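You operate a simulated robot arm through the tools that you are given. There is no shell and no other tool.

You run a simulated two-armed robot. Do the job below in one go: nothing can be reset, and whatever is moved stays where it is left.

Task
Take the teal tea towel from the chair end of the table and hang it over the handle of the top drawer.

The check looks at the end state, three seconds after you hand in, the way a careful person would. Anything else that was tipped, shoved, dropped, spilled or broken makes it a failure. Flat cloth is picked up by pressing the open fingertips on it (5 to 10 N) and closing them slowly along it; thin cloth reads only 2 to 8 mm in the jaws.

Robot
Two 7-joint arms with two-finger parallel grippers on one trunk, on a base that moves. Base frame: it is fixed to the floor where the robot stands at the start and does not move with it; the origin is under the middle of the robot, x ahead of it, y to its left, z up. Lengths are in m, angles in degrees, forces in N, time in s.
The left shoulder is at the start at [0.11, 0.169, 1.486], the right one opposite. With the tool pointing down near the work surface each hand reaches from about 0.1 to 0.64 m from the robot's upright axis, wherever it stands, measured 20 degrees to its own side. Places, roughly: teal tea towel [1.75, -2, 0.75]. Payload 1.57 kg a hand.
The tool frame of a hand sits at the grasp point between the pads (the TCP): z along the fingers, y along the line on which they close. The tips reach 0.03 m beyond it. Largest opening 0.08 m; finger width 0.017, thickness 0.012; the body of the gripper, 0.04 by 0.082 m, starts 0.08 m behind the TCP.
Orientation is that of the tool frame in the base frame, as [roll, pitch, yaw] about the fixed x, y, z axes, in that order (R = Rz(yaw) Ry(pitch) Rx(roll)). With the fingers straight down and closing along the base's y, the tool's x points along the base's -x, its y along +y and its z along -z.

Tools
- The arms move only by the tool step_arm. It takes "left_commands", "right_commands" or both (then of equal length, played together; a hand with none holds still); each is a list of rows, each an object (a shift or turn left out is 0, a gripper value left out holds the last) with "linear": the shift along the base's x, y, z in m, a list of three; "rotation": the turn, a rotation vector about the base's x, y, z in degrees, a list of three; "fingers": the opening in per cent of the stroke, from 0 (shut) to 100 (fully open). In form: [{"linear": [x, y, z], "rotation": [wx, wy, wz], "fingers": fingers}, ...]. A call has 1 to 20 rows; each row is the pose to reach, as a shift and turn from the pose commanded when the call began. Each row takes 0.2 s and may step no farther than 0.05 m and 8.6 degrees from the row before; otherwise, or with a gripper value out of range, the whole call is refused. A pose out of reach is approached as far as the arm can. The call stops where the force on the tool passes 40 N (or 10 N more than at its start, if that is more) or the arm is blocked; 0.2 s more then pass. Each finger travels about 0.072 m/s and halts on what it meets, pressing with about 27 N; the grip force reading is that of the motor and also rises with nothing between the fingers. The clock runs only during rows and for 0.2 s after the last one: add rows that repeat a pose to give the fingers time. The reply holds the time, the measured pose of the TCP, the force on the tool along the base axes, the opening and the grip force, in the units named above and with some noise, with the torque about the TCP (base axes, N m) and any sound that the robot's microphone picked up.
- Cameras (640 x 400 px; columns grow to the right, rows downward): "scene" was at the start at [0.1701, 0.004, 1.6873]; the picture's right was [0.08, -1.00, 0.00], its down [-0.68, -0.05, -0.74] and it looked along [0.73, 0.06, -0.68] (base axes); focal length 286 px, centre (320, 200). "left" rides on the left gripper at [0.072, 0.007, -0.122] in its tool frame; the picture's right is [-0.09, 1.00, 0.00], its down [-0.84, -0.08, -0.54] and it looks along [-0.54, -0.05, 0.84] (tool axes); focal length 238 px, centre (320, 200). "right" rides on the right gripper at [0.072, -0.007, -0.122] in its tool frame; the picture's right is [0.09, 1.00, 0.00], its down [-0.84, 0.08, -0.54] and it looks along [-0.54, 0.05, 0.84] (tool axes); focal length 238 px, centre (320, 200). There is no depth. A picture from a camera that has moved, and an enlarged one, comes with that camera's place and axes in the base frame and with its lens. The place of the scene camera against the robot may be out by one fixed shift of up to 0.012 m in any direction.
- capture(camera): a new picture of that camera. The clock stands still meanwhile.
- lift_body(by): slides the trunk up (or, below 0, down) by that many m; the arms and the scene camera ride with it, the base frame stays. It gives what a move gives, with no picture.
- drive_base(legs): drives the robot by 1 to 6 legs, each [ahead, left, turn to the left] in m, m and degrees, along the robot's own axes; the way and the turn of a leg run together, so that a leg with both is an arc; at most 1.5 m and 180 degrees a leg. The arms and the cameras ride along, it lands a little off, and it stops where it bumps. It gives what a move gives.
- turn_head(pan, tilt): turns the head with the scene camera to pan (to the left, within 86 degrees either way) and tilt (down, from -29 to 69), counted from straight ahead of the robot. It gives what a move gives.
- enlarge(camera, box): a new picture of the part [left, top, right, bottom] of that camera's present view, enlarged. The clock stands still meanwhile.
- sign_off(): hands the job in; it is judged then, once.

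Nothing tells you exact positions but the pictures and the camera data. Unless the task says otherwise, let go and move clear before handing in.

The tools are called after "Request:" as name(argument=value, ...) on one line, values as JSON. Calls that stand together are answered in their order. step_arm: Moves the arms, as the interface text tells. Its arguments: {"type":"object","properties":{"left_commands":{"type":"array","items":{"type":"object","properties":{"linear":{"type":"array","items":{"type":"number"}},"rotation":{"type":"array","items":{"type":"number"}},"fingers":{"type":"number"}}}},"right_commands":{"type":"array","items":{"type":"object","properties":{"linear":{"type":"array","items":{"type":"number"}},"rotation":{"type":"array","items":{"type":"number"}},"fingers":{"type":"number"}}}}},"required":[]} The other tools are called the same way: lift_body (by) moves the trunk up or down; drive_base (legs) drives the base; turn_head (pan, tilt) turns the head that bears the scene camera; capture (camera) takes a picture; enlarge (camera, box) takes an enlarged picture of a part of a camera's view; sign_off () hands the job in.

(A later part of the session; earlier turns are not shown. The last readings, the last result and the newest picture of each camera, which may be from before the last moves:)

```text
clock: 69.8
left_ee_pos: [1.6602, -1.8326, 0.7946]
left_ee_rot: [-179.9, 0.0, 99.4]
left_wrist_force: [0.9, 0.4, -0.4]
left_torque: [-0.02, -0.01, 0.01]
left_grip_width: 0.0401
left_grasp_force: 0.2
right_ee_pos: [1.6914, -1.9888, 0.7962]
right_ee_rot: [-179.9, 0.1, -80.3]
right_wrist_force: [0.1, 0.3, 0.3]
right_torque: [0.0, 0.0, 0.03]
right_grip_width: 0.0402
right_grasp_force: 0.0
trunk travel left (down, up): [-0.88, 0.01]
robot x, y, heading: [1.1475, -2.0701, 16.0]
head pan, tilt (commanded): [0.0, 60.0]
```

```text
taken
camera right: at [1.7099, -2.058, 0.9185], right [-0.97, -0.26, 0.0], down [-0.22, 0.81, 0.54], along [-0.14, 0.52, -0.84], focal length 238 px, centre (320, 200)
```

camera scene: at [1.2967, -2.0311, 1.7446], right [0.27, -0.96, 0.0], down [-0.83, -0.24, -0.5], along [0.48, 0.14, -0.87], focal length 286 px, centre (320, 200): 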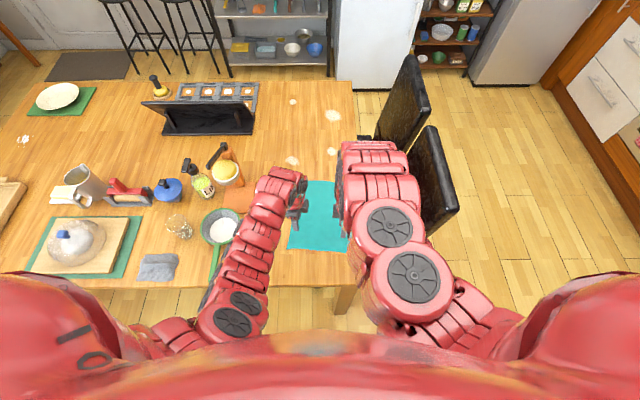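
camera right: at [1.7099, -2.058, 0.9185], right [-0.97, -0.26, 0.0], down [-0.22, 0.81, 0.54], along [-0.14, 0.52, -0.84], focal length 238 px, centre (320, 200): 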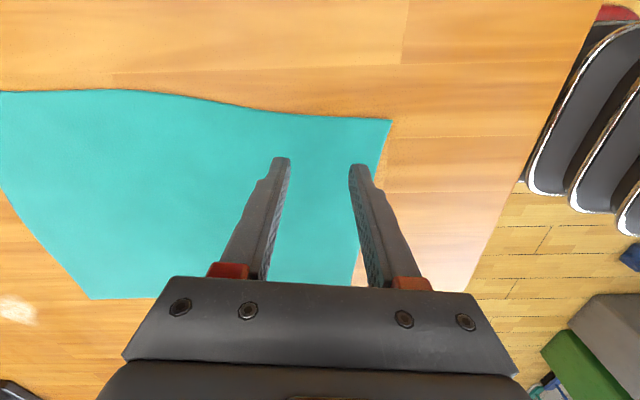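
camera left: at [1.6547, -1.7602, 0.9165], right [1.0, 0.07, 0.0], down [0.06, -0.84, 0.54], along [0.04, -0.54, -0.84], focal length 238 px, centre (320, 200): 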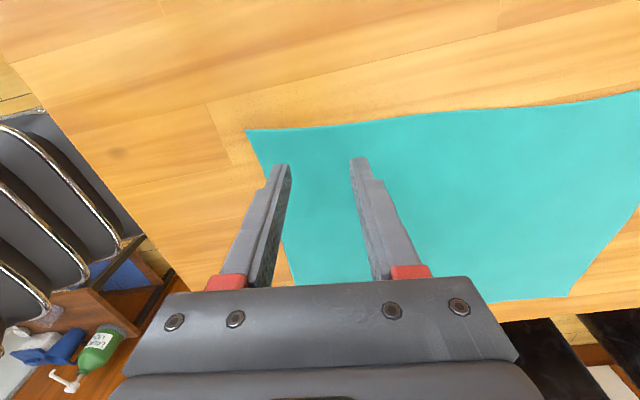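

Both near fingers are just inside the hem. Now I lower in small steps and watch the contact force.

Request:
step_arm(left_commands=[{"linear": [0, 0, -0.004]}, {"linear": [0, 0, -0.008]}, {"linear": [0, 0, -0.01]}], right_commands=[{"linear": [0, 0, -0.004]}, {"linear": [0, 0, -0.008]}, {"linear": [0, 0, -0.01]}])

```text
clock: 70.6
left_ee_pos: [1.6597, -1.8311, 0.7845]
left_ee_rot: [-179.8, -0.1, 99.4]
left_wrist_force: [0.0, -0.2, 0.3]
left_torque: [0.02, -0.01, 0.01]
left_grip_width: 0.0401
left_grasp_force: 0.1
right_ee_pos: [1.6885, -1.9899, 0.7867]
right_ee_rot: [179.9, -0.1, -80.3]
right_wrist_force: [-0.2, -0.9, 0.5]
right_torque: [-0.03, 0.0, -0.01]
right_grip_width: 0.04
right_grasp_force: 0.0
trunk travel left (down, up): [-0.88, 0.01]
robot x, y, heading: [1.1482, -2.0694, 15.8]
head pan, tilt (commanded): [0.0, 60.0]
```

No contact yet; a little lower.

Request:
step_arm(left_commands=[{"linear": [0, 0, -0.002]}, {"linear": [0, 0, -0.004]}], right_commands=[{"linear": [0, 0, -0.003]}, {"linear": [0, 0, -0.006]}])

```text
clock: 71.2
left_ee_pos: [1.6606, -1.8332, 0.7811]
left_ee_rot: [180.0, 0.1, 99.6]
left_wrist_force: [0.8, 0.2, 7.6]
left_torque: [0.02, 0.02, 0.0]
left_grip_width: 0.0396
left_grasp_force: 0.1
right_ee_pos: [1.69, -1.9894, 0.7825]
right_ee_rot: [-179.9, -0.1, -80.1]
right_wrist_force: [0.4, 0.2, 0.1]
right_torque: [-0.03, -0.02, -0.02]
right_grip_width: 0.04
right_grasp_force: 0.1
trunk travel left (down, up): [-0.88, 0.01]
robot x, y, heading: [1.1505, -2.0712, 15.8]
head pan, tilt (commanded): [0.0, 60.0]
```

The left hand presses with 7.6 N; the right still needs a touch more.

Request:
step_arm(right_commands=[{"linear": [0, 0, -0.001]}, {"linear": [0, 0, -0.002]}])

```text
clock: 71.8
left_ee_pos: [1.6577, -1.8335, 0.7833]
left_ee_rot: [-179.8, 0.0, 99.4]
left_wrist_force: [-0.2, -0.3, -0.2]
left_torque: [-0.05, -0.02, -0.02]
left_grip_width: 0.0401
left_grasp_force: 0.1
right_ee_pos: [1.6903, -1.9891, 0.7819]
right_ee_rot: [-179.8, 0.1, -80.4]
right_wrist_force: [-0.2, -0.5, 36.2]
right_torque: [-0.18, 0.9, 0.04]
right_grip_width: 0.0399
right_grasp_force: 0.0
trunk travel left (down, up): [-0.88, 0.01]
robot x, y, heading: [1.1517, -2.0694, 15.6]
head pan, tilt (commanded): [0.0, 60.0]
```

Right is too hard at 36 N, and that lifted the left off; I'll ease the right by about 1.5 mm and lower the left slightly.

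Request:
step_arm(right_commands=[{"linear": [0, 0, 0.001]}, {"linear": [0, 0, 0.0015]}], left_commands=[{"linear": [0, 0, 0]}, {"linear": [0, 0, 0]}])

```text
clock: 72.4
left_ee_pos: [1.6598, -1.8322, 0.7812]
left_ee_rot: [-179.9, 0.1, 99.5]
left_wrist_force: [-2.4, -1.4, 11.0]
left_torque: [-0.02, 0.15, -0.02]
left_grip_width: 0.0401
left_grasp_force: 0.1
right_ee_pos: [1.689, -1.9896, 0.7817]
right_ee_rot: [-179.9, -0.2, -80.4]
right_wrist_force: [2.1, 2.2, 10.6]
right_torque: [0.06, 0.16, -0.04]
right_grip_width: 0.0385
right_grasp_force: 0.0
trunk travel left (down, up): [-0.88, 0.01]
robot x, y, heading: [1.1499, -2.0683, 16.1]
head pan, tilt (commanded): [0.0, 60.0]
```

Both hands press with about 11 N now. I'll close both slowly along the cloth.

Request:
step_arm(left_commands=[{"fingers": 47}, {"fingers": 44}, {"fingers": 41}, {"fingers": 38}, {"fingers": 35}, {"fingers": 32}, {"fingers": 29}, {"fingers": 26}, {"fingers": 23}, {"fingers": 20}, {"fingers": 17}, {"fingers": 14}, {"fingers": 11}, {"fingers": 8}, {"fingers": 5}, {"fingers": 2}, {"fingers": 0}, {"fingers": 0}, {"fingers": 0}], right_commands=[{"fingers": 47}, {"fingers": 44}, {"fingers": 41}, {"fingers": 38}, {"fingers": 35}, {"fingers": 32}, {"fingers": 29}, {"fingers": 26}, {"fingers": 23}, {"fingers": 20}, {"fingers": 17}, {"fingers": 14}, {"fingers": 11}, {"fingers": 8}, {"fingers": 5}, {"fingers": 2}, {"fingers": 0}, {"fingers": 0}, {"fingers": 0}])

Request:
capture(camera="left")

Request:
capture(camera="right")

```text
clock: 76.4
left_ee_pos: [1.6584, -1.8321, 0.7808]
left_ee_rot: [-180.0, -0.1, 99.5]
left_wrist_force: [-2.8, -2.5, 15.2]
left_torque: [-0.06, 0.1, -0.05]
left_grip_width: 0.0022
left_grasp_force: 23.5
right_ee_pos: [1.6886, -1.9897, 0.7809]
right_ee_rot: [-180.0, -0.1, -80.2]
right_wrist_force: [-1.4, 2.4, 3.8]
right_torque: [0.07, 0.06, -0.02]
right_grip_width: 0.0021
right_grasp_force: 23.5
trunk travel left (down, up): [-0.88, 0.01]
robot x, y, heading: [1.142, -2.0699, 15.8]
head pan, tilt (commanded): [0.0, 60.0]
```

```text
taken
camera left: at [1.653, -1.7601, 0.9035], right [1.0, 0.07, 0.0], down [0.06, -0.84, 0.54], along [0.04, -0.54, -0.84], focal length 238 px, centre (320, 200)
```

left: 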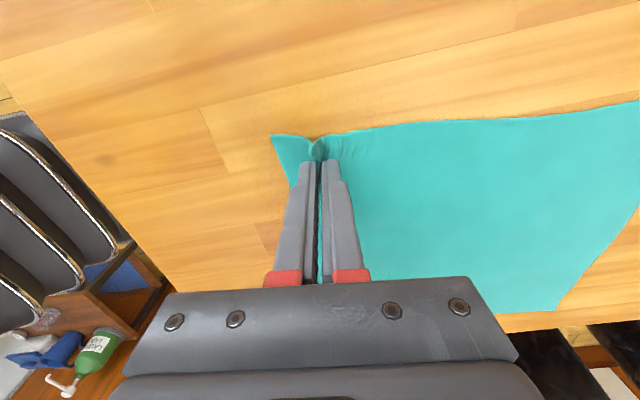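

```text
taken
camera right: at [1.7076, -2.0588, 0.9038], right [-0.97, -0.26, 0.0], down [-0.22, 0.81, 0.54], along [-0.14, 0.52, -0.84], focal length 238 px, centre (320, 200)
```

right: 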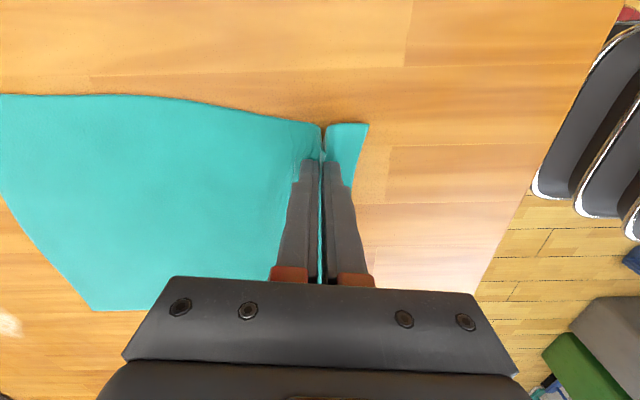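

Both jaws read about 2 mm with a clean fold of cloth in them. I'll lift both hands together slowly and check.

Request:
step_arm(left_commands=[{"linear": [0, 0, 0.01], "fingers": 0}, {"linear": [0, 0, 0.02], "fingers": 0}, {"linear": [0, 0, 0.03], "fingers": 0}, {"linear": [0, 0, 0.045], "fingers": 0}, {"linear": [0, 0, 0.06], "fingers": 0}, {"linear": [0, 0, 0.075], "fingers": 0}, {"linear": [0, 0, 0.09], "fingers": 0}, {"linear": [0, 0, 0.105], "fingers": 0}, {"linear": [0, 0, 0.12], "fingers": 0}, {"linear": [0, 0, 0.135], "fingers": 0}, {"linear": [0, 0, 0.15], "fingers": 0}], right_commands=[{"linear": [0, 0, 0.01], "fingers": 0}, {"linear": [0, 0, 0.02], "fingers": 0}, {"linear": [0, 0, 0.03], "fingers": 0}, {"linear": [0, 0, 0.045], "fingers": 0}, {"linear": [0, 0, 0.06], "fingers": 0}, {"linear": [0, 0, 0.075], "fingers": 0}, {"linear": [0, 0, 0.09], "fingers": 0}, {"linear": [0, 0, 0.105], "fingers": 0}, {"linear": [0, 0, 0.12], "fingers": 0}, {"linear": [0, 0, 0.135], "fingers": 0}, {"linear": [0, 0, 0.15], "fingers": 0}])

Request:
capture(camera="scene")

Request:
capture(camera="right")

```text
clock: 78.8
left_ee_pos: [1.6611, -1.8332, 0.9314]
left_ee_rot: [-179.8, -0.1, 99.5]
left_wrist_force: [0.6, -0.8, -0.9]
left_torque: [-0.04, -0.02, 0.04]
left_grip_width: 0.0022
left_grasp_force: 23.4
right_ee_pos: [1.6889, -1.9888, 0.9299]
right_ee_rot: [-180.0, -0.2, -80.3]
right_wrist_force: [-0.1, 0.3, 0.5]
right_torque: [0.04, 0.0, 0.02]
right_grip_width: 0.0024
right_grasp_force: 24.1
trunk travel left (down, up): [-0.88, 0.01]
robot x, y, heading: [1.1485, -2.067, 16.0]
head pan, tilt (commanded): [0.0, 60.0]
```

```text
taken
camera scene: at [1.2972, -2.0318, 1.7446], right [0.27, -0.96, 0.0], down [-0.83, -0.24, -0.5], along [0.48, 0.14, -0.87], focal length 286 px, centre (320, 200)
```

scene: 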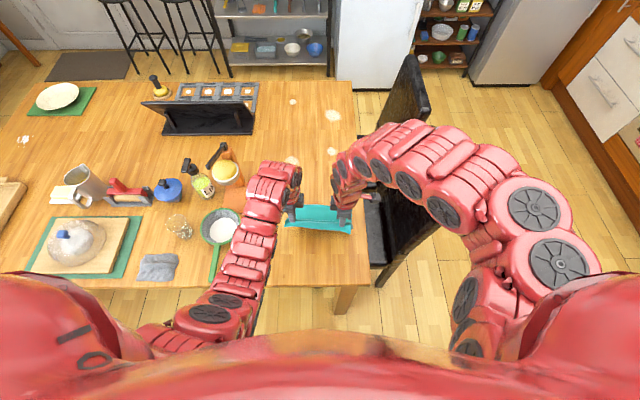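

```text
taken
camera right: at [1.7085, -2.0582, 1.0524], right [-0.97, -0.26, 0.0], down [-0.22, 0.81, 0.54], along [-0.14, 0.52, -0.84], focal length 238 px, centre (320, 200)
```

right: 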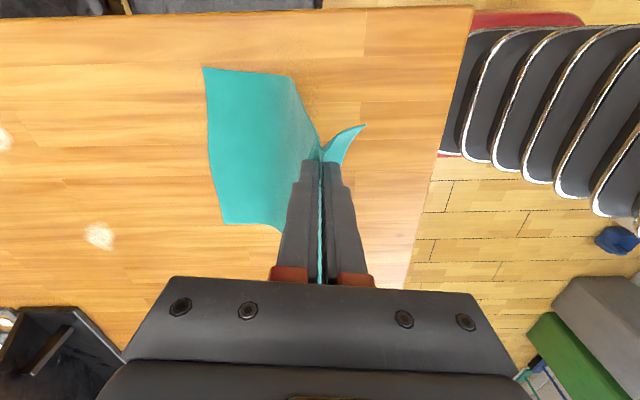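

The sheet hangs nicely between both hands. I'll lift further so it clears the table.

Request:
step_arm(left_commands=[{"linear": [0, 0, 0.015], "fingers": 0}, {"linear": [0, 0, 0.03], "fingers": 0}, {"linear": [0, 0, 0.045], "fingers": 0}, {"linear": [0, 0, 0.06], "fingers": 0}, {"linear": [0, 0, 0.075], "fingers": 0}, {"linear": [0, 0, 0.09], "fingers": 0}, {"linear": [0, 0, 0.1], "fingers": 0}], right_commands=[{"linear": [0, 0, 0.015], "fingers": 0}, {"linear": [0, 0, 0.03], "fingers": 0}, {"linear": [0, 0, 0.045], "fingers": 0}, {"linear": [0, 0, 0.06], "fingers": 0}, {"linear": [0, 0, 0.075], "fingers": 0}, {"linear": [0, 0, 0.09], "fingers": 0}, {"linear": [0, 0, 0.1], "fingers": 0}])

Request:
capture(camera="scene")

Request:
capture(camera="left")

```text
clock: 80.4
left_ee_pos: [1.6591, -1.8329, 1.0306]
left_ee_rot: [-179.8, -0.1, 99.4]
left_wrist_force: [0.9, -1.6, 0.5]
left_torque: [0.01, -0.06, -0.01]
left_grip_width: 0.0022
left_grasp_force: 24.0
right_ee_pos: [1.7176, -1.977, 1.0015]
right_ee_rot: [-180.0, -0.1, -80.2]
right_wrist_force: [-1.3, 0.5, -0.6]
right_torque: [0.06, -0.01, 0.03]
right_grip_width: 0.0021
right_grasp_force: 23.5
right hand out of reach, approached as far as the arm can: row 3, 4, 5, 6, 7
trunk travel left (down, up): [-0.88, 0.01]
robot x, y, heading: [1.1463, -2.0669, 16.0]
head pan, tilt (commanded): [0.0, 60.0]
```

```text
taken
camera scene: at [1.2974, -2.0312, 1.7445], right [0.27, -0.96, 0.0], down [-0.83, -0.24, -0.5], along [0.48, 0.14, -0.87], focal length 286 px, centre (320, 200)
```

scene: 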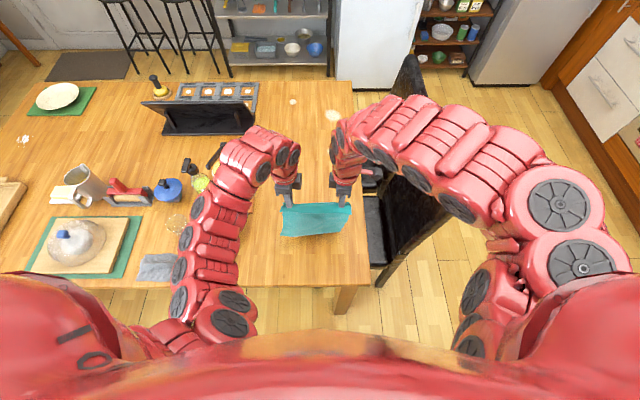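

```text
taken
camera left: at [1.6539, -1.7603, 1.1532], right [1.0, 0.07, 0.0], down [0.06, -0.84, 0.54], along [0.04, -0.54, -0.84], focal length 238 px, centre (320, 200)
```

left: 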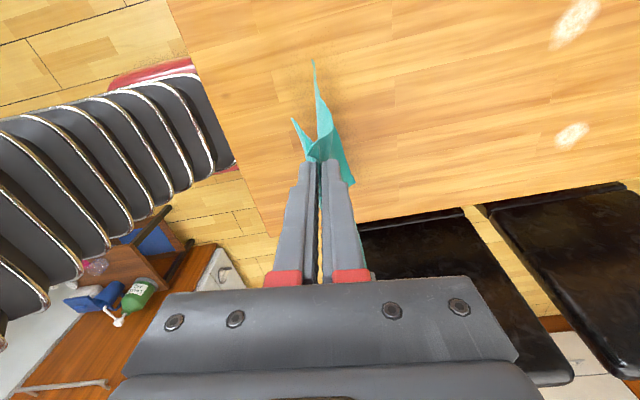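

The right arm is at its height limit here (about 1.0). I'll set both hands to a common reachable height before driving back from the table.

Request:
step_arm(left_commands=[{"linear": [0.01, 0.002, -0.008], "fingers": 0}, {"linear": [0.02, 0.003, -0.016], "fingers": 0}, {"linear": [0.02, 0.003, -0.016], "fingers": 0}], right_commands=[{"linear": [0.02, 0.003, -0.008], "fingers": 0}, {"linear": [0.02, 0.003, -0.016], "fingers": 0}, {"linear": [0.02, 0.003, -0.016], "fingers": 0}])

```text
clock: 81.2
left_ee_pos: [1.6804, -1.8299, 1.0148]
left_ee_rot: [-180.0, 0.0, 99.5]
left_wrist_force: [-0.1, -0.1, -0.1]
left_torque: [-0.01, -0.03, -0.01]
left_grip_width: 0.0022
left_grasp_force: 23.7
right_ee_pos: [1.739, -1.9724, 0.9876]
right_ee_rot: [180.0, -0.1, -80.2]
right_wrist_force: [-0.5, 0.1, 0.5]
right_torque: [0.0, 0.0, 0.02]
right_grip_width: 0.0023
right_grasp_force: 23.7
trunk travel left (down, up): [-0.88, 0.01]
robot x, y, heading: [1.1478, -2.0692, 16.0]
head pan, tilt (commanded): [0.0, 60.0]
```

Towel is held well with both hands around z = 1.0. I'll back straight away from the table and check the towel.

Request:
drive_base(legs=[[-0.28, 0, 0]])

Request:
turn_head(pan=0, tilt=45)

Request:
capture(camera="scene")

Request:
capture(camera="left")

```text
clock: 83.1
left_ee_pos: [1.4139, -1.9073, 1.0141]
left_ee_rot: [-179.9, 0.0, 99.2]
left_wrist_force: [1.1, -0.3, -0.5]
left_torque: [-0.01, -0.04, 0.02]
left_grip_width: 0.0021
left_grasp_force: 24.1
right_ee_pos: [1.4733, -2.0502, 0.9841]
right_ee_rot: [179.8, 0.0, -80.6]
right_wrist_force: [-0.1, -0.2, 0.3]
right_torque: [0.01, 0.0, 0.01]
right_grip_width: 0.0024
right_grasp_force: 23.8
trunk travel left (down, up): [-0.88, 0.01]
robot x, y, heading: [0.8824, -2.1466, 15.5]
head pan, tilt (commanded): [0.0, 60.0]
```

```text
clock: 83.9
left_ee_pos: [1.4114, -1.9086, 1.0152]
left_ee_rot: [-179.9, 0.0, 99.2]
left_wrist_force: [-0.2, 1.0, 0.0]
left_torque: [-0.04, -0.02, 0.05]
left_grip_width: 0.0022
left_grasp_force: 23.7
right_ee_pos: [1.4706, -2.0498, 0.9861]
right_ee_rot: [180.0, -0.2, -80.6]
right_wrist_force: [-0.7, 1.5, -0.3]
right_torque: [0.03, 0.01, 0.04]
right_grip_width: 0.0023
right_grasp_force: 24.0
trunk travel left (down, up): [-0.88, 0.01]
robot x, y, heading: [0.8834, -2.142, 15.4]
head pan, tilt (commanded): [0.0, 45.0]
```

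```text
taken
camera scene: at [1.0429, -2.1037, 1.764], right [0.27, -0.96, 0.0], down [-0.68, -0.19, -0.71], along [0.68, 0.19, -0.71], focal length 286 px, centre (320, 200)
```

scene: 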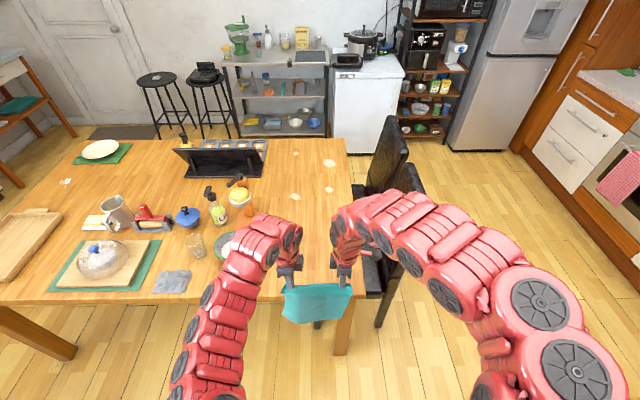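

```text
taken
camera left: at [1.4068, -1.8359, 1.1372], right [1.0, 0.07, 0.0], down [0.06, -0.84, 0.54], along [0.04, -0.54, -0.84], focal length 238 px, centre (320, 200)
```

left: 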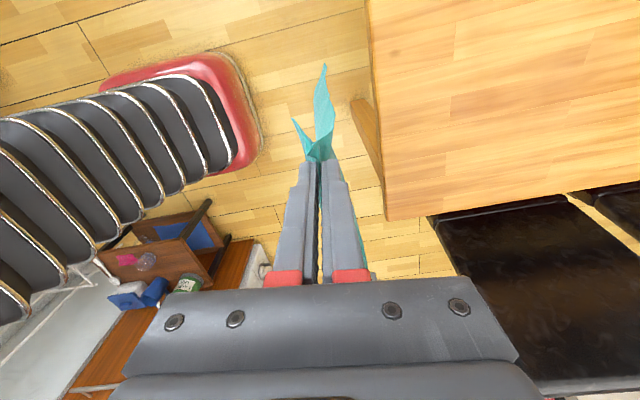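

The towel hangs free and nothing else moved. Next I turn to -35 and go through the gap, stopping well short of the fridge this time.

Request:
drive_base(legs=[[0, 0, -50.5]])

Request:
capture(camera="scene")

```text
clock: 86.6
left_ee_pos: [1.401, -2.4036, 1.0145]
left_ee_rot: [-179.9, -0.1, 48.7]
left_wrist_force: [-1.1, -0.2, 0.4]
left_torque: [0.0, 0.03, 0.04]
left_grip_width: 0.0023
left_grasp_force: 24.0
right_ee_pos: [1.328, -2.5402, 0.9854]
right_ee_rot: [179.9, -0.1, -131.2]
right_wrist_force: [0.8, 0.4, -0.4]
right_torque: [0.01, -0.01, 0.05]
right_grip_width: 0.0022
right_grasp_force: 24.2
trunk travel left (down, up): [-0.88, 0.01]
robot x, y, heading: [0.8824, -2.1396, -35.0]
head pan, tilt (commanded): [0.0, 45.0]
```

```text
taken
camera scene: at [1.0208, -2.2392, 1.764], right [-0.57, -0.82, 0.0], down [-0.58, 0.41, -0.71], along [0.58, -0.41, -0.71], focal length 286 px, centre (320, 200)
```

scene: 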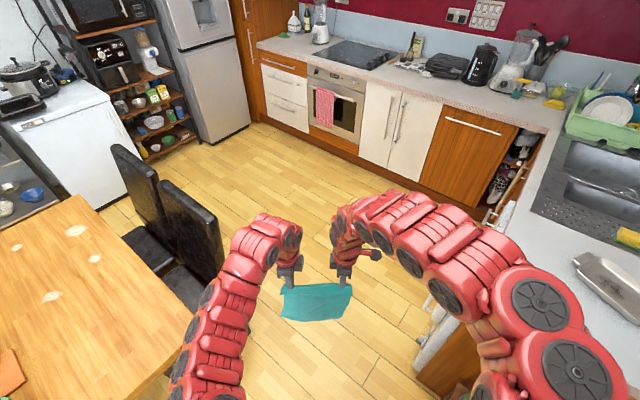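

Path is clear. Driving through the gap and along in front of the kitchen units.

Request:
drive_base(legs=[[0.565, 0.02, 0], [0.61, -0.08, 0]])

Request:
capture(camera="scene")

```text
clock: 92.9
left_ee_pos: [2.3361, -3.1219, 1.0139]
left_ee_rot: [-179.8, 0.1, 49.1]
left_wrist_force: [0.4, -0.3, -0.5]
left_torque: [0.01, 0.0, 0.02]
left_grip_width: 0.002
left_grasp_force: 24.0
right_ee_pos: [2.2649, -3.2582, 0.9845]
right_ee_rot: [180.0, -0.1, -130.5]
right_wrist_force: [-0.2, 0.3, 0.3]
right_torque: [0.04, -0.05, 0.04]
right_grip_width: 0.0025
right_grasp_force: 23.6
trunk travel left (down, up): [-0.88, 0.01]
robot x, y, heading: [1.8155, -2.8705, -34.7]
head pan, tilt (commanded): [0.0, 45.0]
```

```text
taken
camera scene: at [1.9539, -2.9596, 1.7641], right [-0.57, -0.82, 0.0], down [-0.58, 0.4, -0.71], along [0.58, -0.4, -0.71], focal length 286 px, centre (320, 200)
```

scene: 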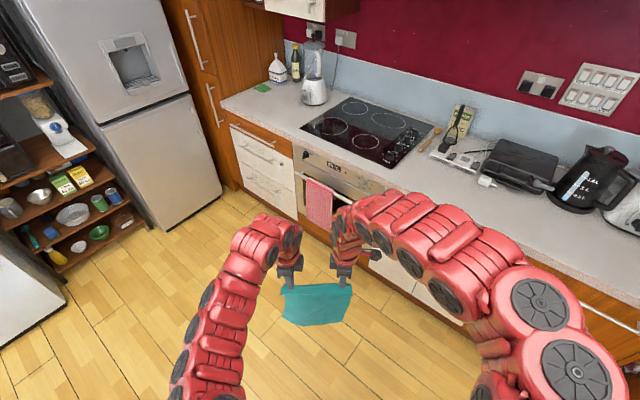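

All clear. Now I turn to face the units, ease forward a bit to stay clear of the chairs, and strafe left to the drawer unit.

Request:
drive_base(legs=[[0, 0, -38.3], [0.15, 0, 0], [0, 1.2, 0]])

Request:
turn_head(pan=10, tilt=50)

Request:
capture(camera="scene")

```text
clock: 101.8
left_ee_pos: [3.2544, -3.1941, 1.0157]
left_ee_rot: [-179.9, 0.0, 9.9]
left_wrist_force: [-1.2, -0.5, 0.3]
left_torque: [0.01, 0.03, 0.05]
left_grip_width: 0.0025
left_grasp_force: 23.8
right_ee_pos: [3.1144, -3.256, 0.9848]
right_ee_rot: [-179.9, -0.2, -169.8]
right_wrist_force: [0.9, 0.6, 0.7]
right_torque: [-0.03, 0.03, 0.03]
right_grip_width: 0.0023
right_grasp_force: 23.7
trunk travel left (down, up): [-0.88, 0.01]
robot x, y, heading: [3.0122, -2.6642, -73.9]
head pan, tilt (commanded): [0.0, 45.0]
```

```text
clock: 102.5
left_ee_pos: [3.2556, -3.1938, 1.0144]
left_ee_rot: [-179.9, -0.1, 9.9]
left_wrist_force: [-0.3, -0.7, 0.2]
left_torque: [-0.02, 0.01, 0.02]
left_grip_width: 0.0022
left_grasp_force: 23.8
right_ee_pos: [3.1131, -3.2551, 0.9851]
right_ee_rot: [-179.9, -0.1, -169.8]
right_wrist_force: [0.2, 1.4, -0.5]
right_torque: [-0.01, -0.03, 0.04]
right_grip_width: 0.0022
right_grasp_force: 23.4
trunk travel left (down, up): [-0.88, 0.01]
robot x, y, heading: [3.0133, -2.6637, -73.9]
head pan, tilt (commanded): [10.0, 50.0]
```

```text
taken
camera scene: at [3.0759, -2.8147, 1.7571], right [-0.9, -0.44, 0.0], down [-0.34, 0.69, -0.64], along [0.28, -0.58, -0.77], focal length 286 px, centre (320, 200)
```

scene: 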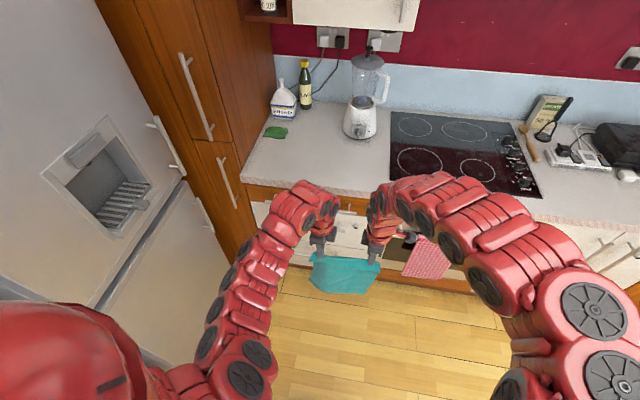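

The towel is in front of the units; hands' middle is about 0.18 m right of the drawer's centre. I'll square the hands (line parallel to the handle, same height) and strafe left.

Request:
step_arm(left_commands=[{"linear": [0.0015, -0.004, -0.012], "rotation": [0, 0, 3], "fingers": 0}, {"linear": [0.003, -0.008, -0.0244], "rotation": [0, 0, 6.2], "fingers": 0}, {"linear": [0.003, -0.008, -0.0244], "rotation": [0, 0, 6.2], "fingers": 0}], right_commands=[{"linear": [-0.002, 0.004, 0.0025], "rotation": [0, 0, 3], "fingers": 0}, {"linear": [-0.004, 0.008, 0.005], "rotation": [0, 0, 6.2], "fingers": 0}, {"linear": [-0.004, 0.008, 0.005], "rotation": [0, 0, 6.2], "fingers": 0}])

Request:
drive_base(legs=[[0, 0.18, 0.9]])

Request:
capture(camera="scene")

Request:
enlarge(camera="scene", box=[220, 160, 460, 310])

```text
clock: 103.3
left_ee_pos: [3.2584, -3.2022, 0.9904]
left_ee_rot: [-179.9, 0.0, 16.1]
left_wrist_force: [0.7, -0.4, -0.3]
left_torque: [0.01, 0.0, 0.01]
left_grip_width: 0.0021
left_grasp_force: 23.3
right_ee_pos: [3.1109, -3.2467, 0.9904]
right_ee_rot: [-180.0, -0.1, -163.6]
right_wrist_force: [0.6, 0.3, -0.1]
right_torque: [0.01, -0.02, 0.0]
right_grip_width: 0.0025
right_grasp_force: 23.6
trunk travel left (down, up): [-0.88, 0.01]
robot x, y, heading: [3.0115, -2.6669, -73.9]
head pan, tilt (commanded): [10.0, 50.0]
```

```text
clock: 104.8
left_ee_pos: [3.4377, -3.1468, 0.9904]
left_ee_rot: [-179.9, -0.1, 17.1]
left_wrist_force: [-0.5, 0.2, -0.7]
left_torque: [0.03, 0.0, 0.04]
left_grip_width: 0.0023
left_grasp_force: 23.9
right_ee_pos: [3.2923, -3.1933, 0.9883]
right_ee_rot: [-179.9, 0.1, -162.7]
right_wrist_force: [-0.2, -0.2, -0.4]
right_torque: [0.05, -0.04, 0.02]
right_grip_width: 0.0022
right_grasp_force: 23.7
trunk travel left (down, up): [-0.88, 0.01]
robot x, y, heading: [3.1853, -2.6197, -72.6]
head pan, tilt (commanded): [10.0, 50.0]
```

```text
taken
camera scene: at [3.2494, -2.7624, 1.7571], right [-0.89, -0.46, 0.0], down [-0.35, 0.68, -0.64], along [0.29, -0.57, -0.77], focal length 286 px, centre (320, 200)
```

scene: 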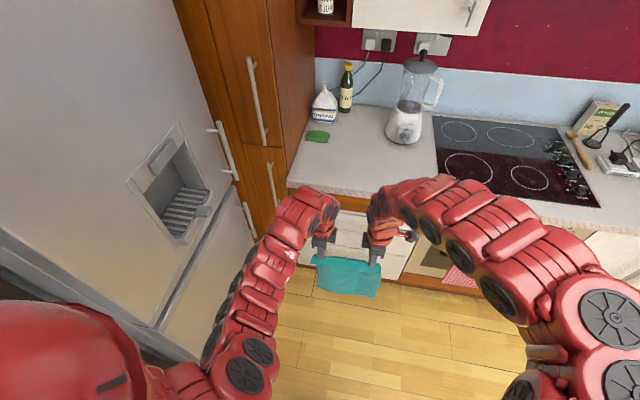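

```text
2.67 times, centred on (340, 235) of scene
camera zoom: at [3.2494, -2.7624, 1.7571], right [-0.89, -0.46, 0.0], down [-0.35, 0.68, -0.64], along [0.29, -0.57, -0.77], focal length 763 px, centre (267, 107)
```

zoom: 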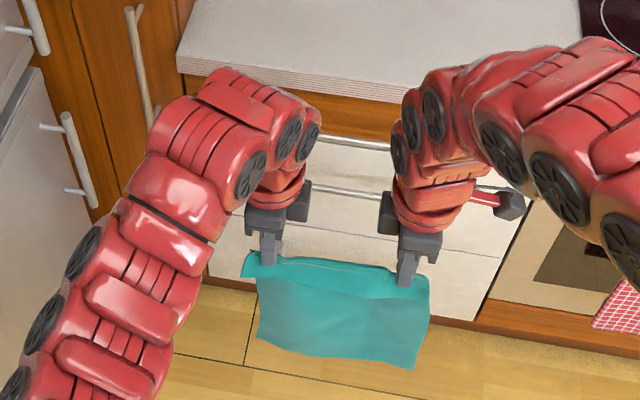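

The towel hangs flat between the hands, centred on the handle (hands' middle E about 2.29 vs bar centre 2.285). The bottom hem must be above the bar before moving in, so I'll extend the hands forward a little and raise them.

Request:
step_arm(left_commands=[{"linear": [0.006, -0.019, 0.01], "fingers": 0}, {"linear": [0.012, -0.038, 0.02], "fingers": 0}, {"linear": [0.0175, -0.0574, 0.03], "fingers": 0}, {"linear": [0.0175, -0.0574, 0.045], "fingers": 0}, {"linear": [0.0175, -0.0574, 0.06], "fingers": 0}, {"linear": [0.0175, -0.0574, 0.075], "fingers": 0}], right_commands=[{"linear": [0.006, -0.019, 0.01], "fingers": 0}, {"linear": [0.012, -0.038, 0.02], "fingers": 0}, {"linear": [0.0175, -0.0574, 0.03], "fingers": 0}, {"linear": [0.0175, -0.0574, 0.045], "fingers": 0}, {"linear": [0.0175, -0.0574, 0.06], "fingers": 0}, {"linear": [0.0175, -0.0574, 0.075], "fingers": 0}])

```text
clock: 106.2
left_ee_pos: [3.4582, -3.2035, 1.0658]
left_ee_rot: [-179.7, 0.0, 17.1]
left_wrist_force: [0.0, 0.1, 0.1]
left_torque: [-0.01, 0.02, 0.03]
left_grip_width: 0.0023
left_grasp_force: 23.6
right_ee_pos: [3.3106, -3.2497, 1.065]
right_ee_rot: [-180.0, -0.1, -162.6]
right_wrist_force: [-0.3, -0.2, -0.8]
right_torque: [0.03, -0.02, 0.02]
right_grip_width: 0.0024
right_grasp_force: 23.7
trunk travel left (down, up): [-0.88, 0.01]
robot x, y, heading: [3.1852, -2.6135, -73.0]
head pan, tilt (commanded): [10.0, 50.0]
```

Both reached z = 1.065. Let me see how low the bottom hem is compared with the bar.

Request:
capture(camera="left")

Request:
capture(camera="right")

Request:
enlarge(camera="scene", box=[220, 140, 460, 290])

```text
taken
camera left: at [3.5278, -3.1882, 1.1876], right [0.21, -0.98, 0.0], down [-0.82, -0.17, 0.54], along [-0.53, -0.11, -0.84], focal length 238 px, centre (320, 200)
```

left: 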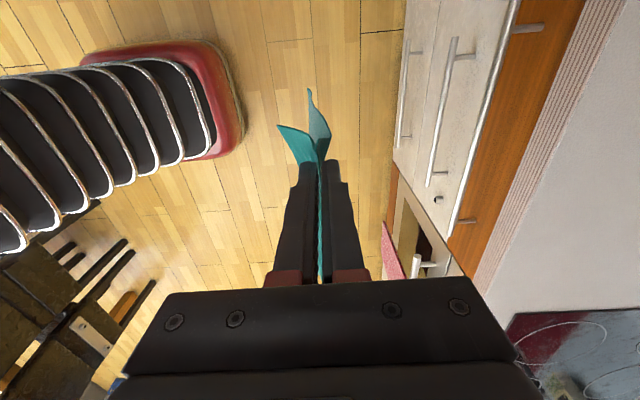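

```text
taken
camera right: at [3.2446, -3.277, 1.1877], right [-0.38, 0.92, 0.0], down [0.78, 0.32, 0.54], along [0.5, 0.21, -0.84], focal length 238 px, centre (320, 200)
```

right: 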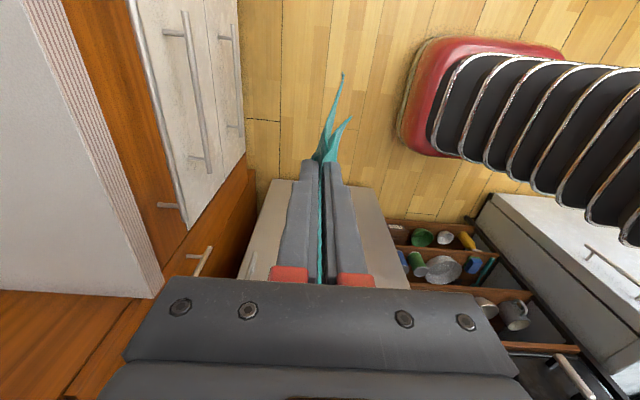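

```text
2.67 times, centred on (340, 215) of scene
camera zoom: at [3.2513, -2.7613, 1.7571], right [-0.89, -0.46, 0.0], down [-0.35, 0.68, -0.64], along [0.29, -0.57, -0.77], focal length 763 px, centre (267, 160)
```

zoom: 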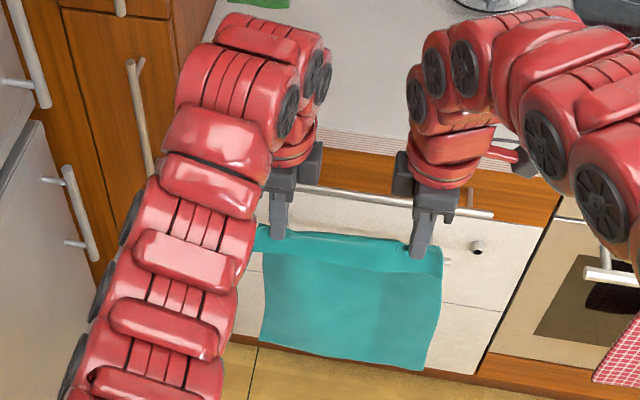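

The hem is at about z = 0.78, level with the bar top, so I need a few centimetres more height.

Request:
step_arm(left_commands=[{"linear": [0, 0, 0.012], "fingers": 0}, {"linear": [0, 0, 0.024], "fingers": 0}, {"linear": [0, 0, 0.036], "fingers": 0}, {"linear": [0, 0, 0.045], "fingers": 0}], right_commands=[{"linear": [0, 0, 0.012], "fingers": 0}, {"linear": [0, 0, 0.024], "fingers": 0}, {"linear": [0, 0, 0.036], "fingers": 0}, {"linear": [0, 0, 0.045], "fingers": 0}])

Request:
capture(camera="left")

Request:
enlarge(camera="scene", box=[220, 140, 460, 290])

```text
clock: 107.2
left_ee_pos: [3.4569, -3.2038, 1.1107]
left_ee_rot: [-179.9, 0.1, 17.0]
left_wrist_force: [0.4, -0.3, -0.5]
left_torque: [-0.03, 0.02, 0.02]
left_grip_width: 0.0023
left_grasp_force: 23.7
right_ee_pos: [3.3105, -3.2493, 1.11]
right_ee_rot: [-179.9, 0.0, -162.6]
right_wrist_force: [0.8, 0.0, 0.5]
right_torque: [-0.03, -0.01, -0.01]
right_grip_width: 0.0023
right_grasp_force: 23.9
trunk travel left (down, up): [-0.88, 0.01]
robot x, y, heading: [3.1903, -2.6149, -72.6]
head pan, tilt (commanded): [10.0, 50.0]
```

```text
taken
camera left: at [3.526, -3.1889, 1.2327], right [0.2, -0.98, 0.0], down [-0.82, -0.17, 0.54], along [-0.53, -0.11, -0.84], focal length 238 px, centre (320, 200)
```

left: 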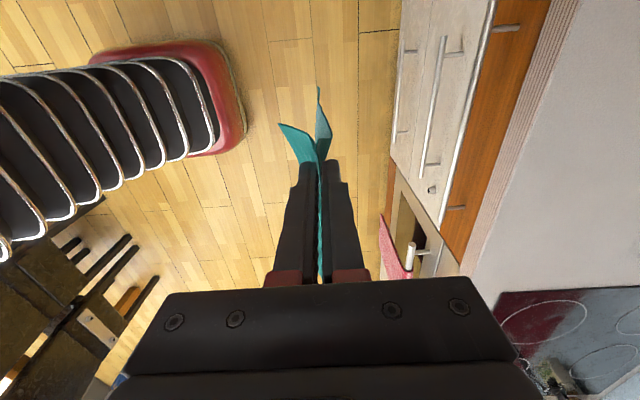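

```text
2.67 times, centred on (340, 215) of scene
camera zoom: at [3.2512, -2.7612, 1.7571], right [-0.89, -0.46, 0.0], down [-0.35, 0.68, -0.64], along [0.29, -0.57, -0.77], focal length 763 px, centre (267, 160)
```

zoom: 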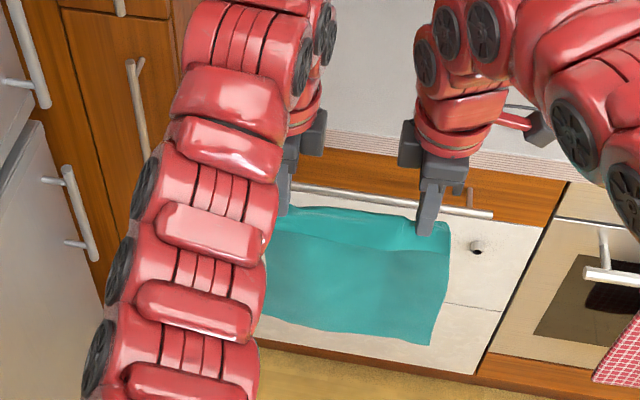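

At z = 1.11 the hem is around 0.82-0.85, above the bar. I'll measure bar and worktop edge precisely with the left wrist camera, which looks along the handle.

Request:
enlarge(camera="left", box=[380, 0, 600, 137])

Request:
enlarge(camera="left", box=[380, 130, 600, 267])

Request:
enlarge(camera="right", box=[60, 0, 280, 137])

Request:
enlarge(camera="right", box=[60, 130, 280, 267])

```text
2.91 times, centred on (490, 68) of left
camera zoom: at [3.526, -3.1889, 1.2327], right [0.2, -0.98, 0.0], down [-0.82, -0.17, 0.54], along [-0.53, -0.11, -0.84], focal length 693 px, centre (-174, 582)
```

zoom: 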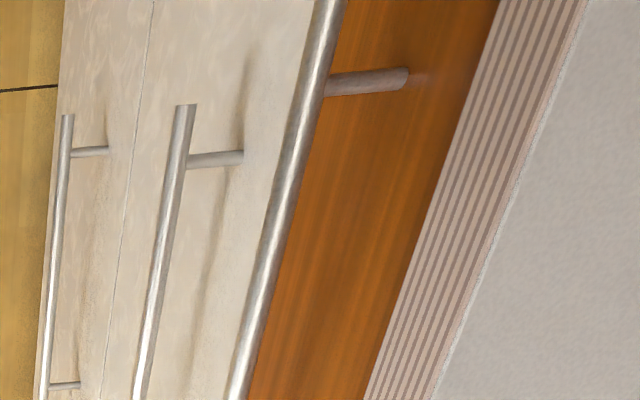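

```text
2.91 times, centred on (490, 198) of left
camera zoom: at [3.526, -3.1889, 1.2327], right [0.2, -0.98, 0.0], down [-0.82, -0.17, 0.54], along [-0.53, -0.11, -0.84], focal length 693 px, centre (-174, 204)
```

zoom: 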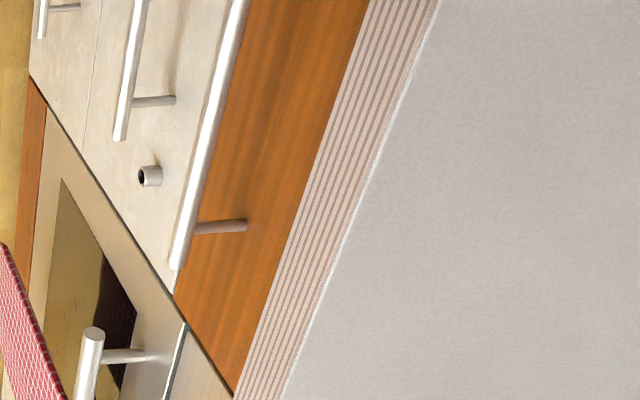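

```text
2.91 times, centred on (170, 68) of right
camera zoom: at [3.2442, -3.2772, 1.2322], right [-0.38, 0.92, 0.0], down [0.78, 0.32, 0.54], along [0.5, 0.21, -0.84], focal length 693 px, centre (756, 582)
```

zoom: 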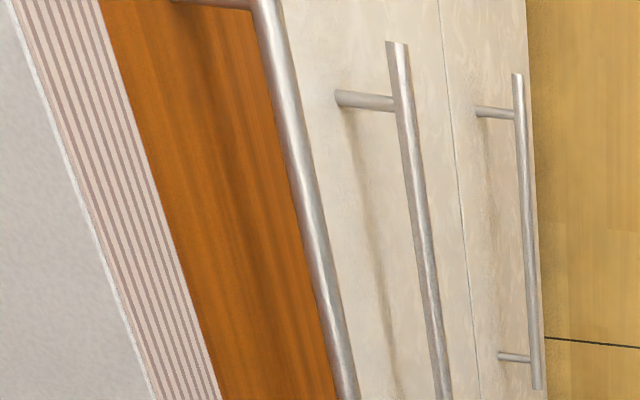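

```text
2.91 times, centred on (170, 198) of right
camera zoom: at [3.2442, -3.2772, 1.2322], right [-0.38, 0.92, 0.0], down [0.78, 0.32, 0.54], along [0.5, 0.21, -0.84], focal length 693 px, centre (756, 204)
```

zoom: 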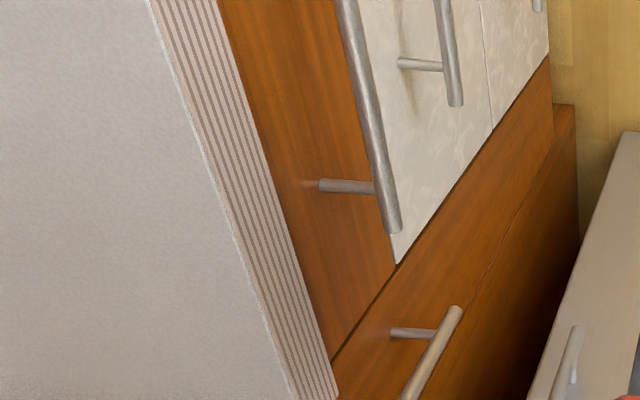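

The two wrist views agree: bar axis at F about 4.33 (z about 0.797), worktop edge about 2.3 cm further in, drawer face 4.65 cm behind the bar. The window for the cloth is about 1.7 cm, so I'll check how straight the bottom hem hangs.

Request:
enlarge(camera="right", box=[270, 60, 380, 170])

Request:
enlarge(camera="left", box=[260, 70, 370, 180])

Request:
enlarge(camera="scene", box=[300, 200, 410, 280])

```text
3.64 times, centred on (325, 115) of right
camera zoom: at [3.2442, -3.2772, 1.2322], right [-0.38, 0.92, 0.0], down [0.78, 0.32, 0.54], along [0.5, 0.21, -0.84], focal length 867 px, centre (302, 509)
```

zoom: 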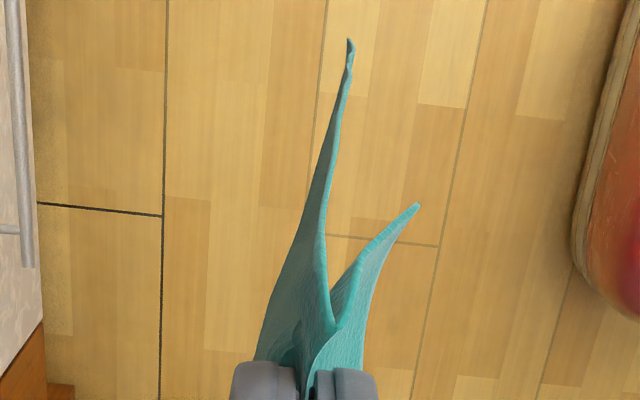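

```text
3.64 times, centred on (315, 125) of left
camera zoom: at [3.526, -3.1889, 1.2327], right [0.2, -0.98, 0.0], down [-0.82, -0.17, 0.54], along [-0.53, -0.11, -0.84], focal length 867 px, centre (338, 473)
```

zoom: 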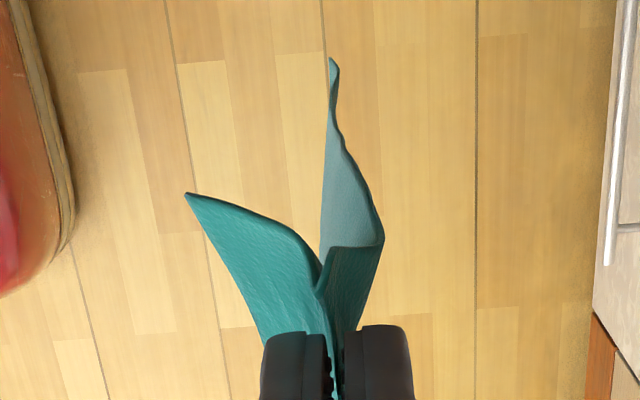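

```text
5.00 times, centred on (355, 240) of scene
camera zoom: at [3.2512, -2.7612, 1.7571], right [-0.89, -0.46, 0.0], down [-0.35, 0.68, -0.64], along [0.29, -0.57, -0.77], focal length 1431 px, centre (145, 0)
```

zoom: 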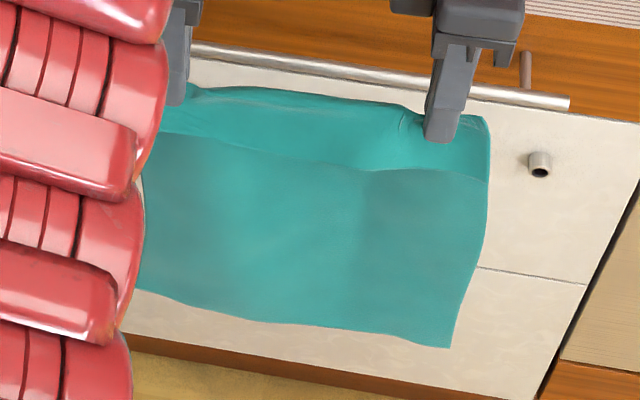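

The hem hangs within about 1.5 cm (right corner a little toward the robot), which fits if I bias the right hand slightly further in. I'll raise 2 cm more for margin and drive forward 0.23 m so the towel comes just short of the bar.

Request:
step_arm(left_commands=[{"linear": [0, 0, 0.01], "fingers": 0}, {"linear": [0, 0, 0.02], "fingers": 0}, {"linear": [0, 0, 0.02], "fingers": 0}], right_commands=[{"linear": [0, 0, 0.01], "fingers": 0}, {"linear": [0, 0, 0.02], "fingers": 0}, {"linear": [0, 0, 0.02], "fingers": 0}])

Request:
drive_base(legs=[[0.2, 0, 0]])

Request:
capture(camera="left")

Request:
capture(camera="right")

Request:
capture(camera="scene")

```text
clock: 108.0
left_ee_pos: [3.4582, -3.2025, 1.1292]
left_ee_rot: [-179.7, 0.0, 17.2]
left_wrist_force: [-0.5, -0.4, 0.1]
left_torque: [0.05, -0.02, 0.04]
left_grip_width: 0.0023
left_grasp_force: 23.6
right_ee_pos: [3.3119, -3.2491, 1.1293]
right_ee_rot: [-180.0, -0.1, -162.7]
right_wrist_force: [0.1, 0.1, 0.3]
right_torque: [0.01, -0.01, 0.03]
right_grip_width: 0.0021
right_grasp_force: 23.6
trunk travel left (down, up): [-0.88, 0.01]
robot x, y, heading: [3.1857, -2.6164, -72.8]
head pan, tilt (commanded): [10.0, 50.0]
```

```text
clock: 109.6
left_ee_pos: [3.5161, -3.3896, 1.1313]
left_ee_rot: [-179.9, 0.0, 17.2]
left_wrist_force: [-0.7, 0.2, -0.1]
left_torque: [0.01, 0.0, 0.02]
left_grip_width: 0.0022
left_grasp_force: 23.6
right_ee_pos: [3.3713, -3.4367, 1.1312]
right_ee_rot: [-179.9, -0.1, -162.6]
right_wrist_force: [-0.9, 0.0, -0.3]
right_torque: [0.0, 0.0, 0.01]
right_grip_width: 0.002
right_grasp_force: 23.0
trunk travel left (down, up): [-0.88, 0.01]
robot x, y, heading: [3.2434, -2.7999, -72.5]
head pan, tilt (commanded): [10.0, 50.0]
```

```text
taken
camera left: at [3.5862, -3.3747, 1.2532], right [0.21, -0.98, 0.0], down [-0.82, -0.17, 0.54], along [-0.53, -0.11, -0.84], focal length 238 px, centre (320, 200)
```

left: 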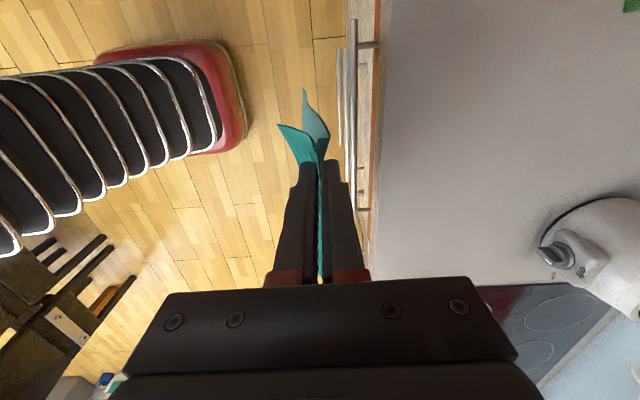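

```text
taken
camera right: at [3.3045, -3.4644, 1.2534], right [-0.39, 0.92, 0.0], down [0.78, 0.33, 0.54], along [0.5, 0.21, -0.84], focal length 238 px, centre (320, 200)
```

right: 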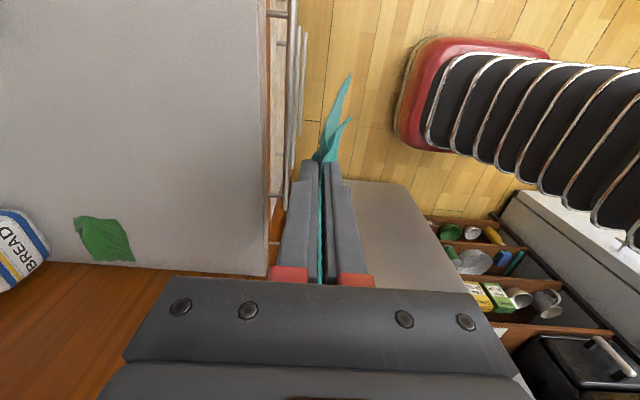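

```text
taken
camera scene: at [3.3102, -2.948, 1.7574], right [-0.89, -0.46, 0.0], down [-0.35, 0.68, -0.64], along [0.3, -0.57, -0.77], focal length 286 px, centre (320, 200)
```

scene: 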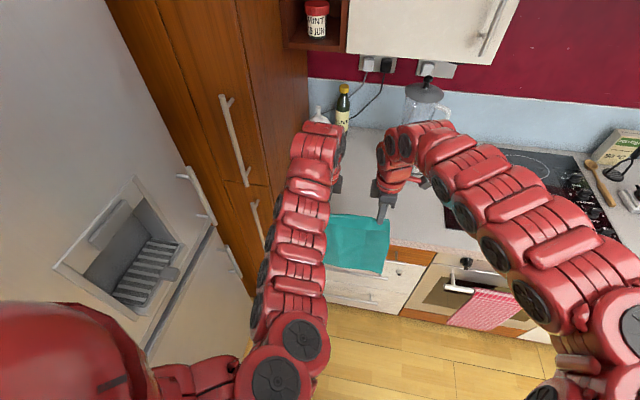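

The towel is now about 6 cm short of the bar with the hem above it. I'll enlarge both wrist views for exact offsets.

Request:
enlarge(camera="left", box=[260, 0, 420, 100])

Request:
enlarge(camera="left", box=[260, 80, 420, 280])

Request:
enlarge(camera="right", box=[220, 0, 380, 200])

```text
4.00 times, centred on (340, 50) of left
camera zoom: at [3.5862, -3.3747, 1.2532], right [0.21, -0.98, 0.0], down [-0.82, -0.17, 0.54], along [-0.53, -0.11, -0.84], focal length 953 px, centre (240, 800)
```

zoom: 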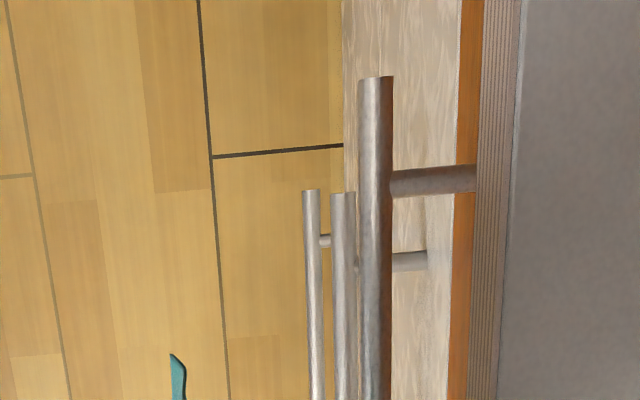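

```text
2.00 times, centred on (340, 180) of left
camera zoom: at [3.5862, -3.3747, 1.2532], right [0.21, -0.98, 0.0], down [-0.82, -0.17, 0.54], along [-0.53, -0.11, -0.84], focal length 477 px, centre (280, 240)
```

zoom: 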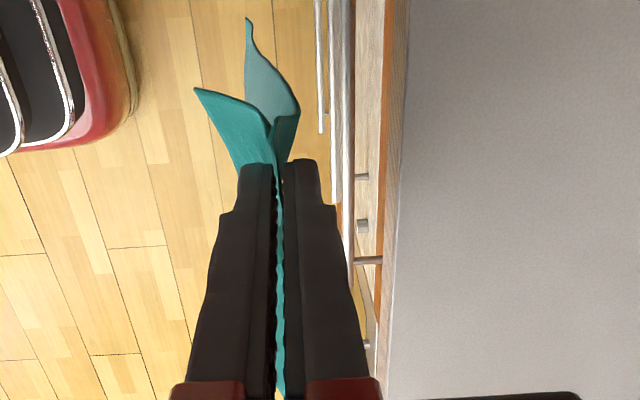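

```text
2.00 times, centred on (300, 100) of right
camera zoom: at [3.3045, -3.4644, 1.2534], right [-0.39, 0.92, 0.0], down [0.78, 0.33, 0.54], along [0.5, 0.21, -0.84], focal length 477 px, centre (360, 400)
```

zoom: 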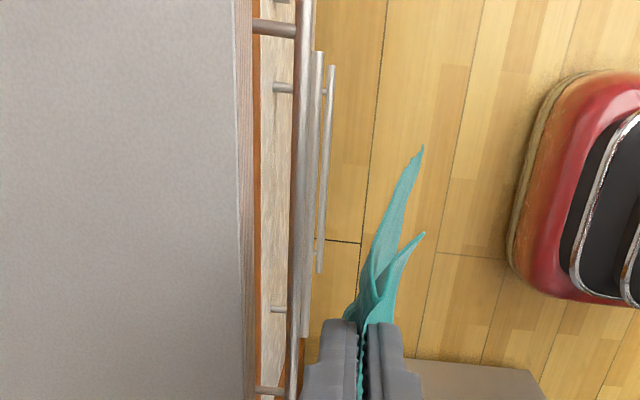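

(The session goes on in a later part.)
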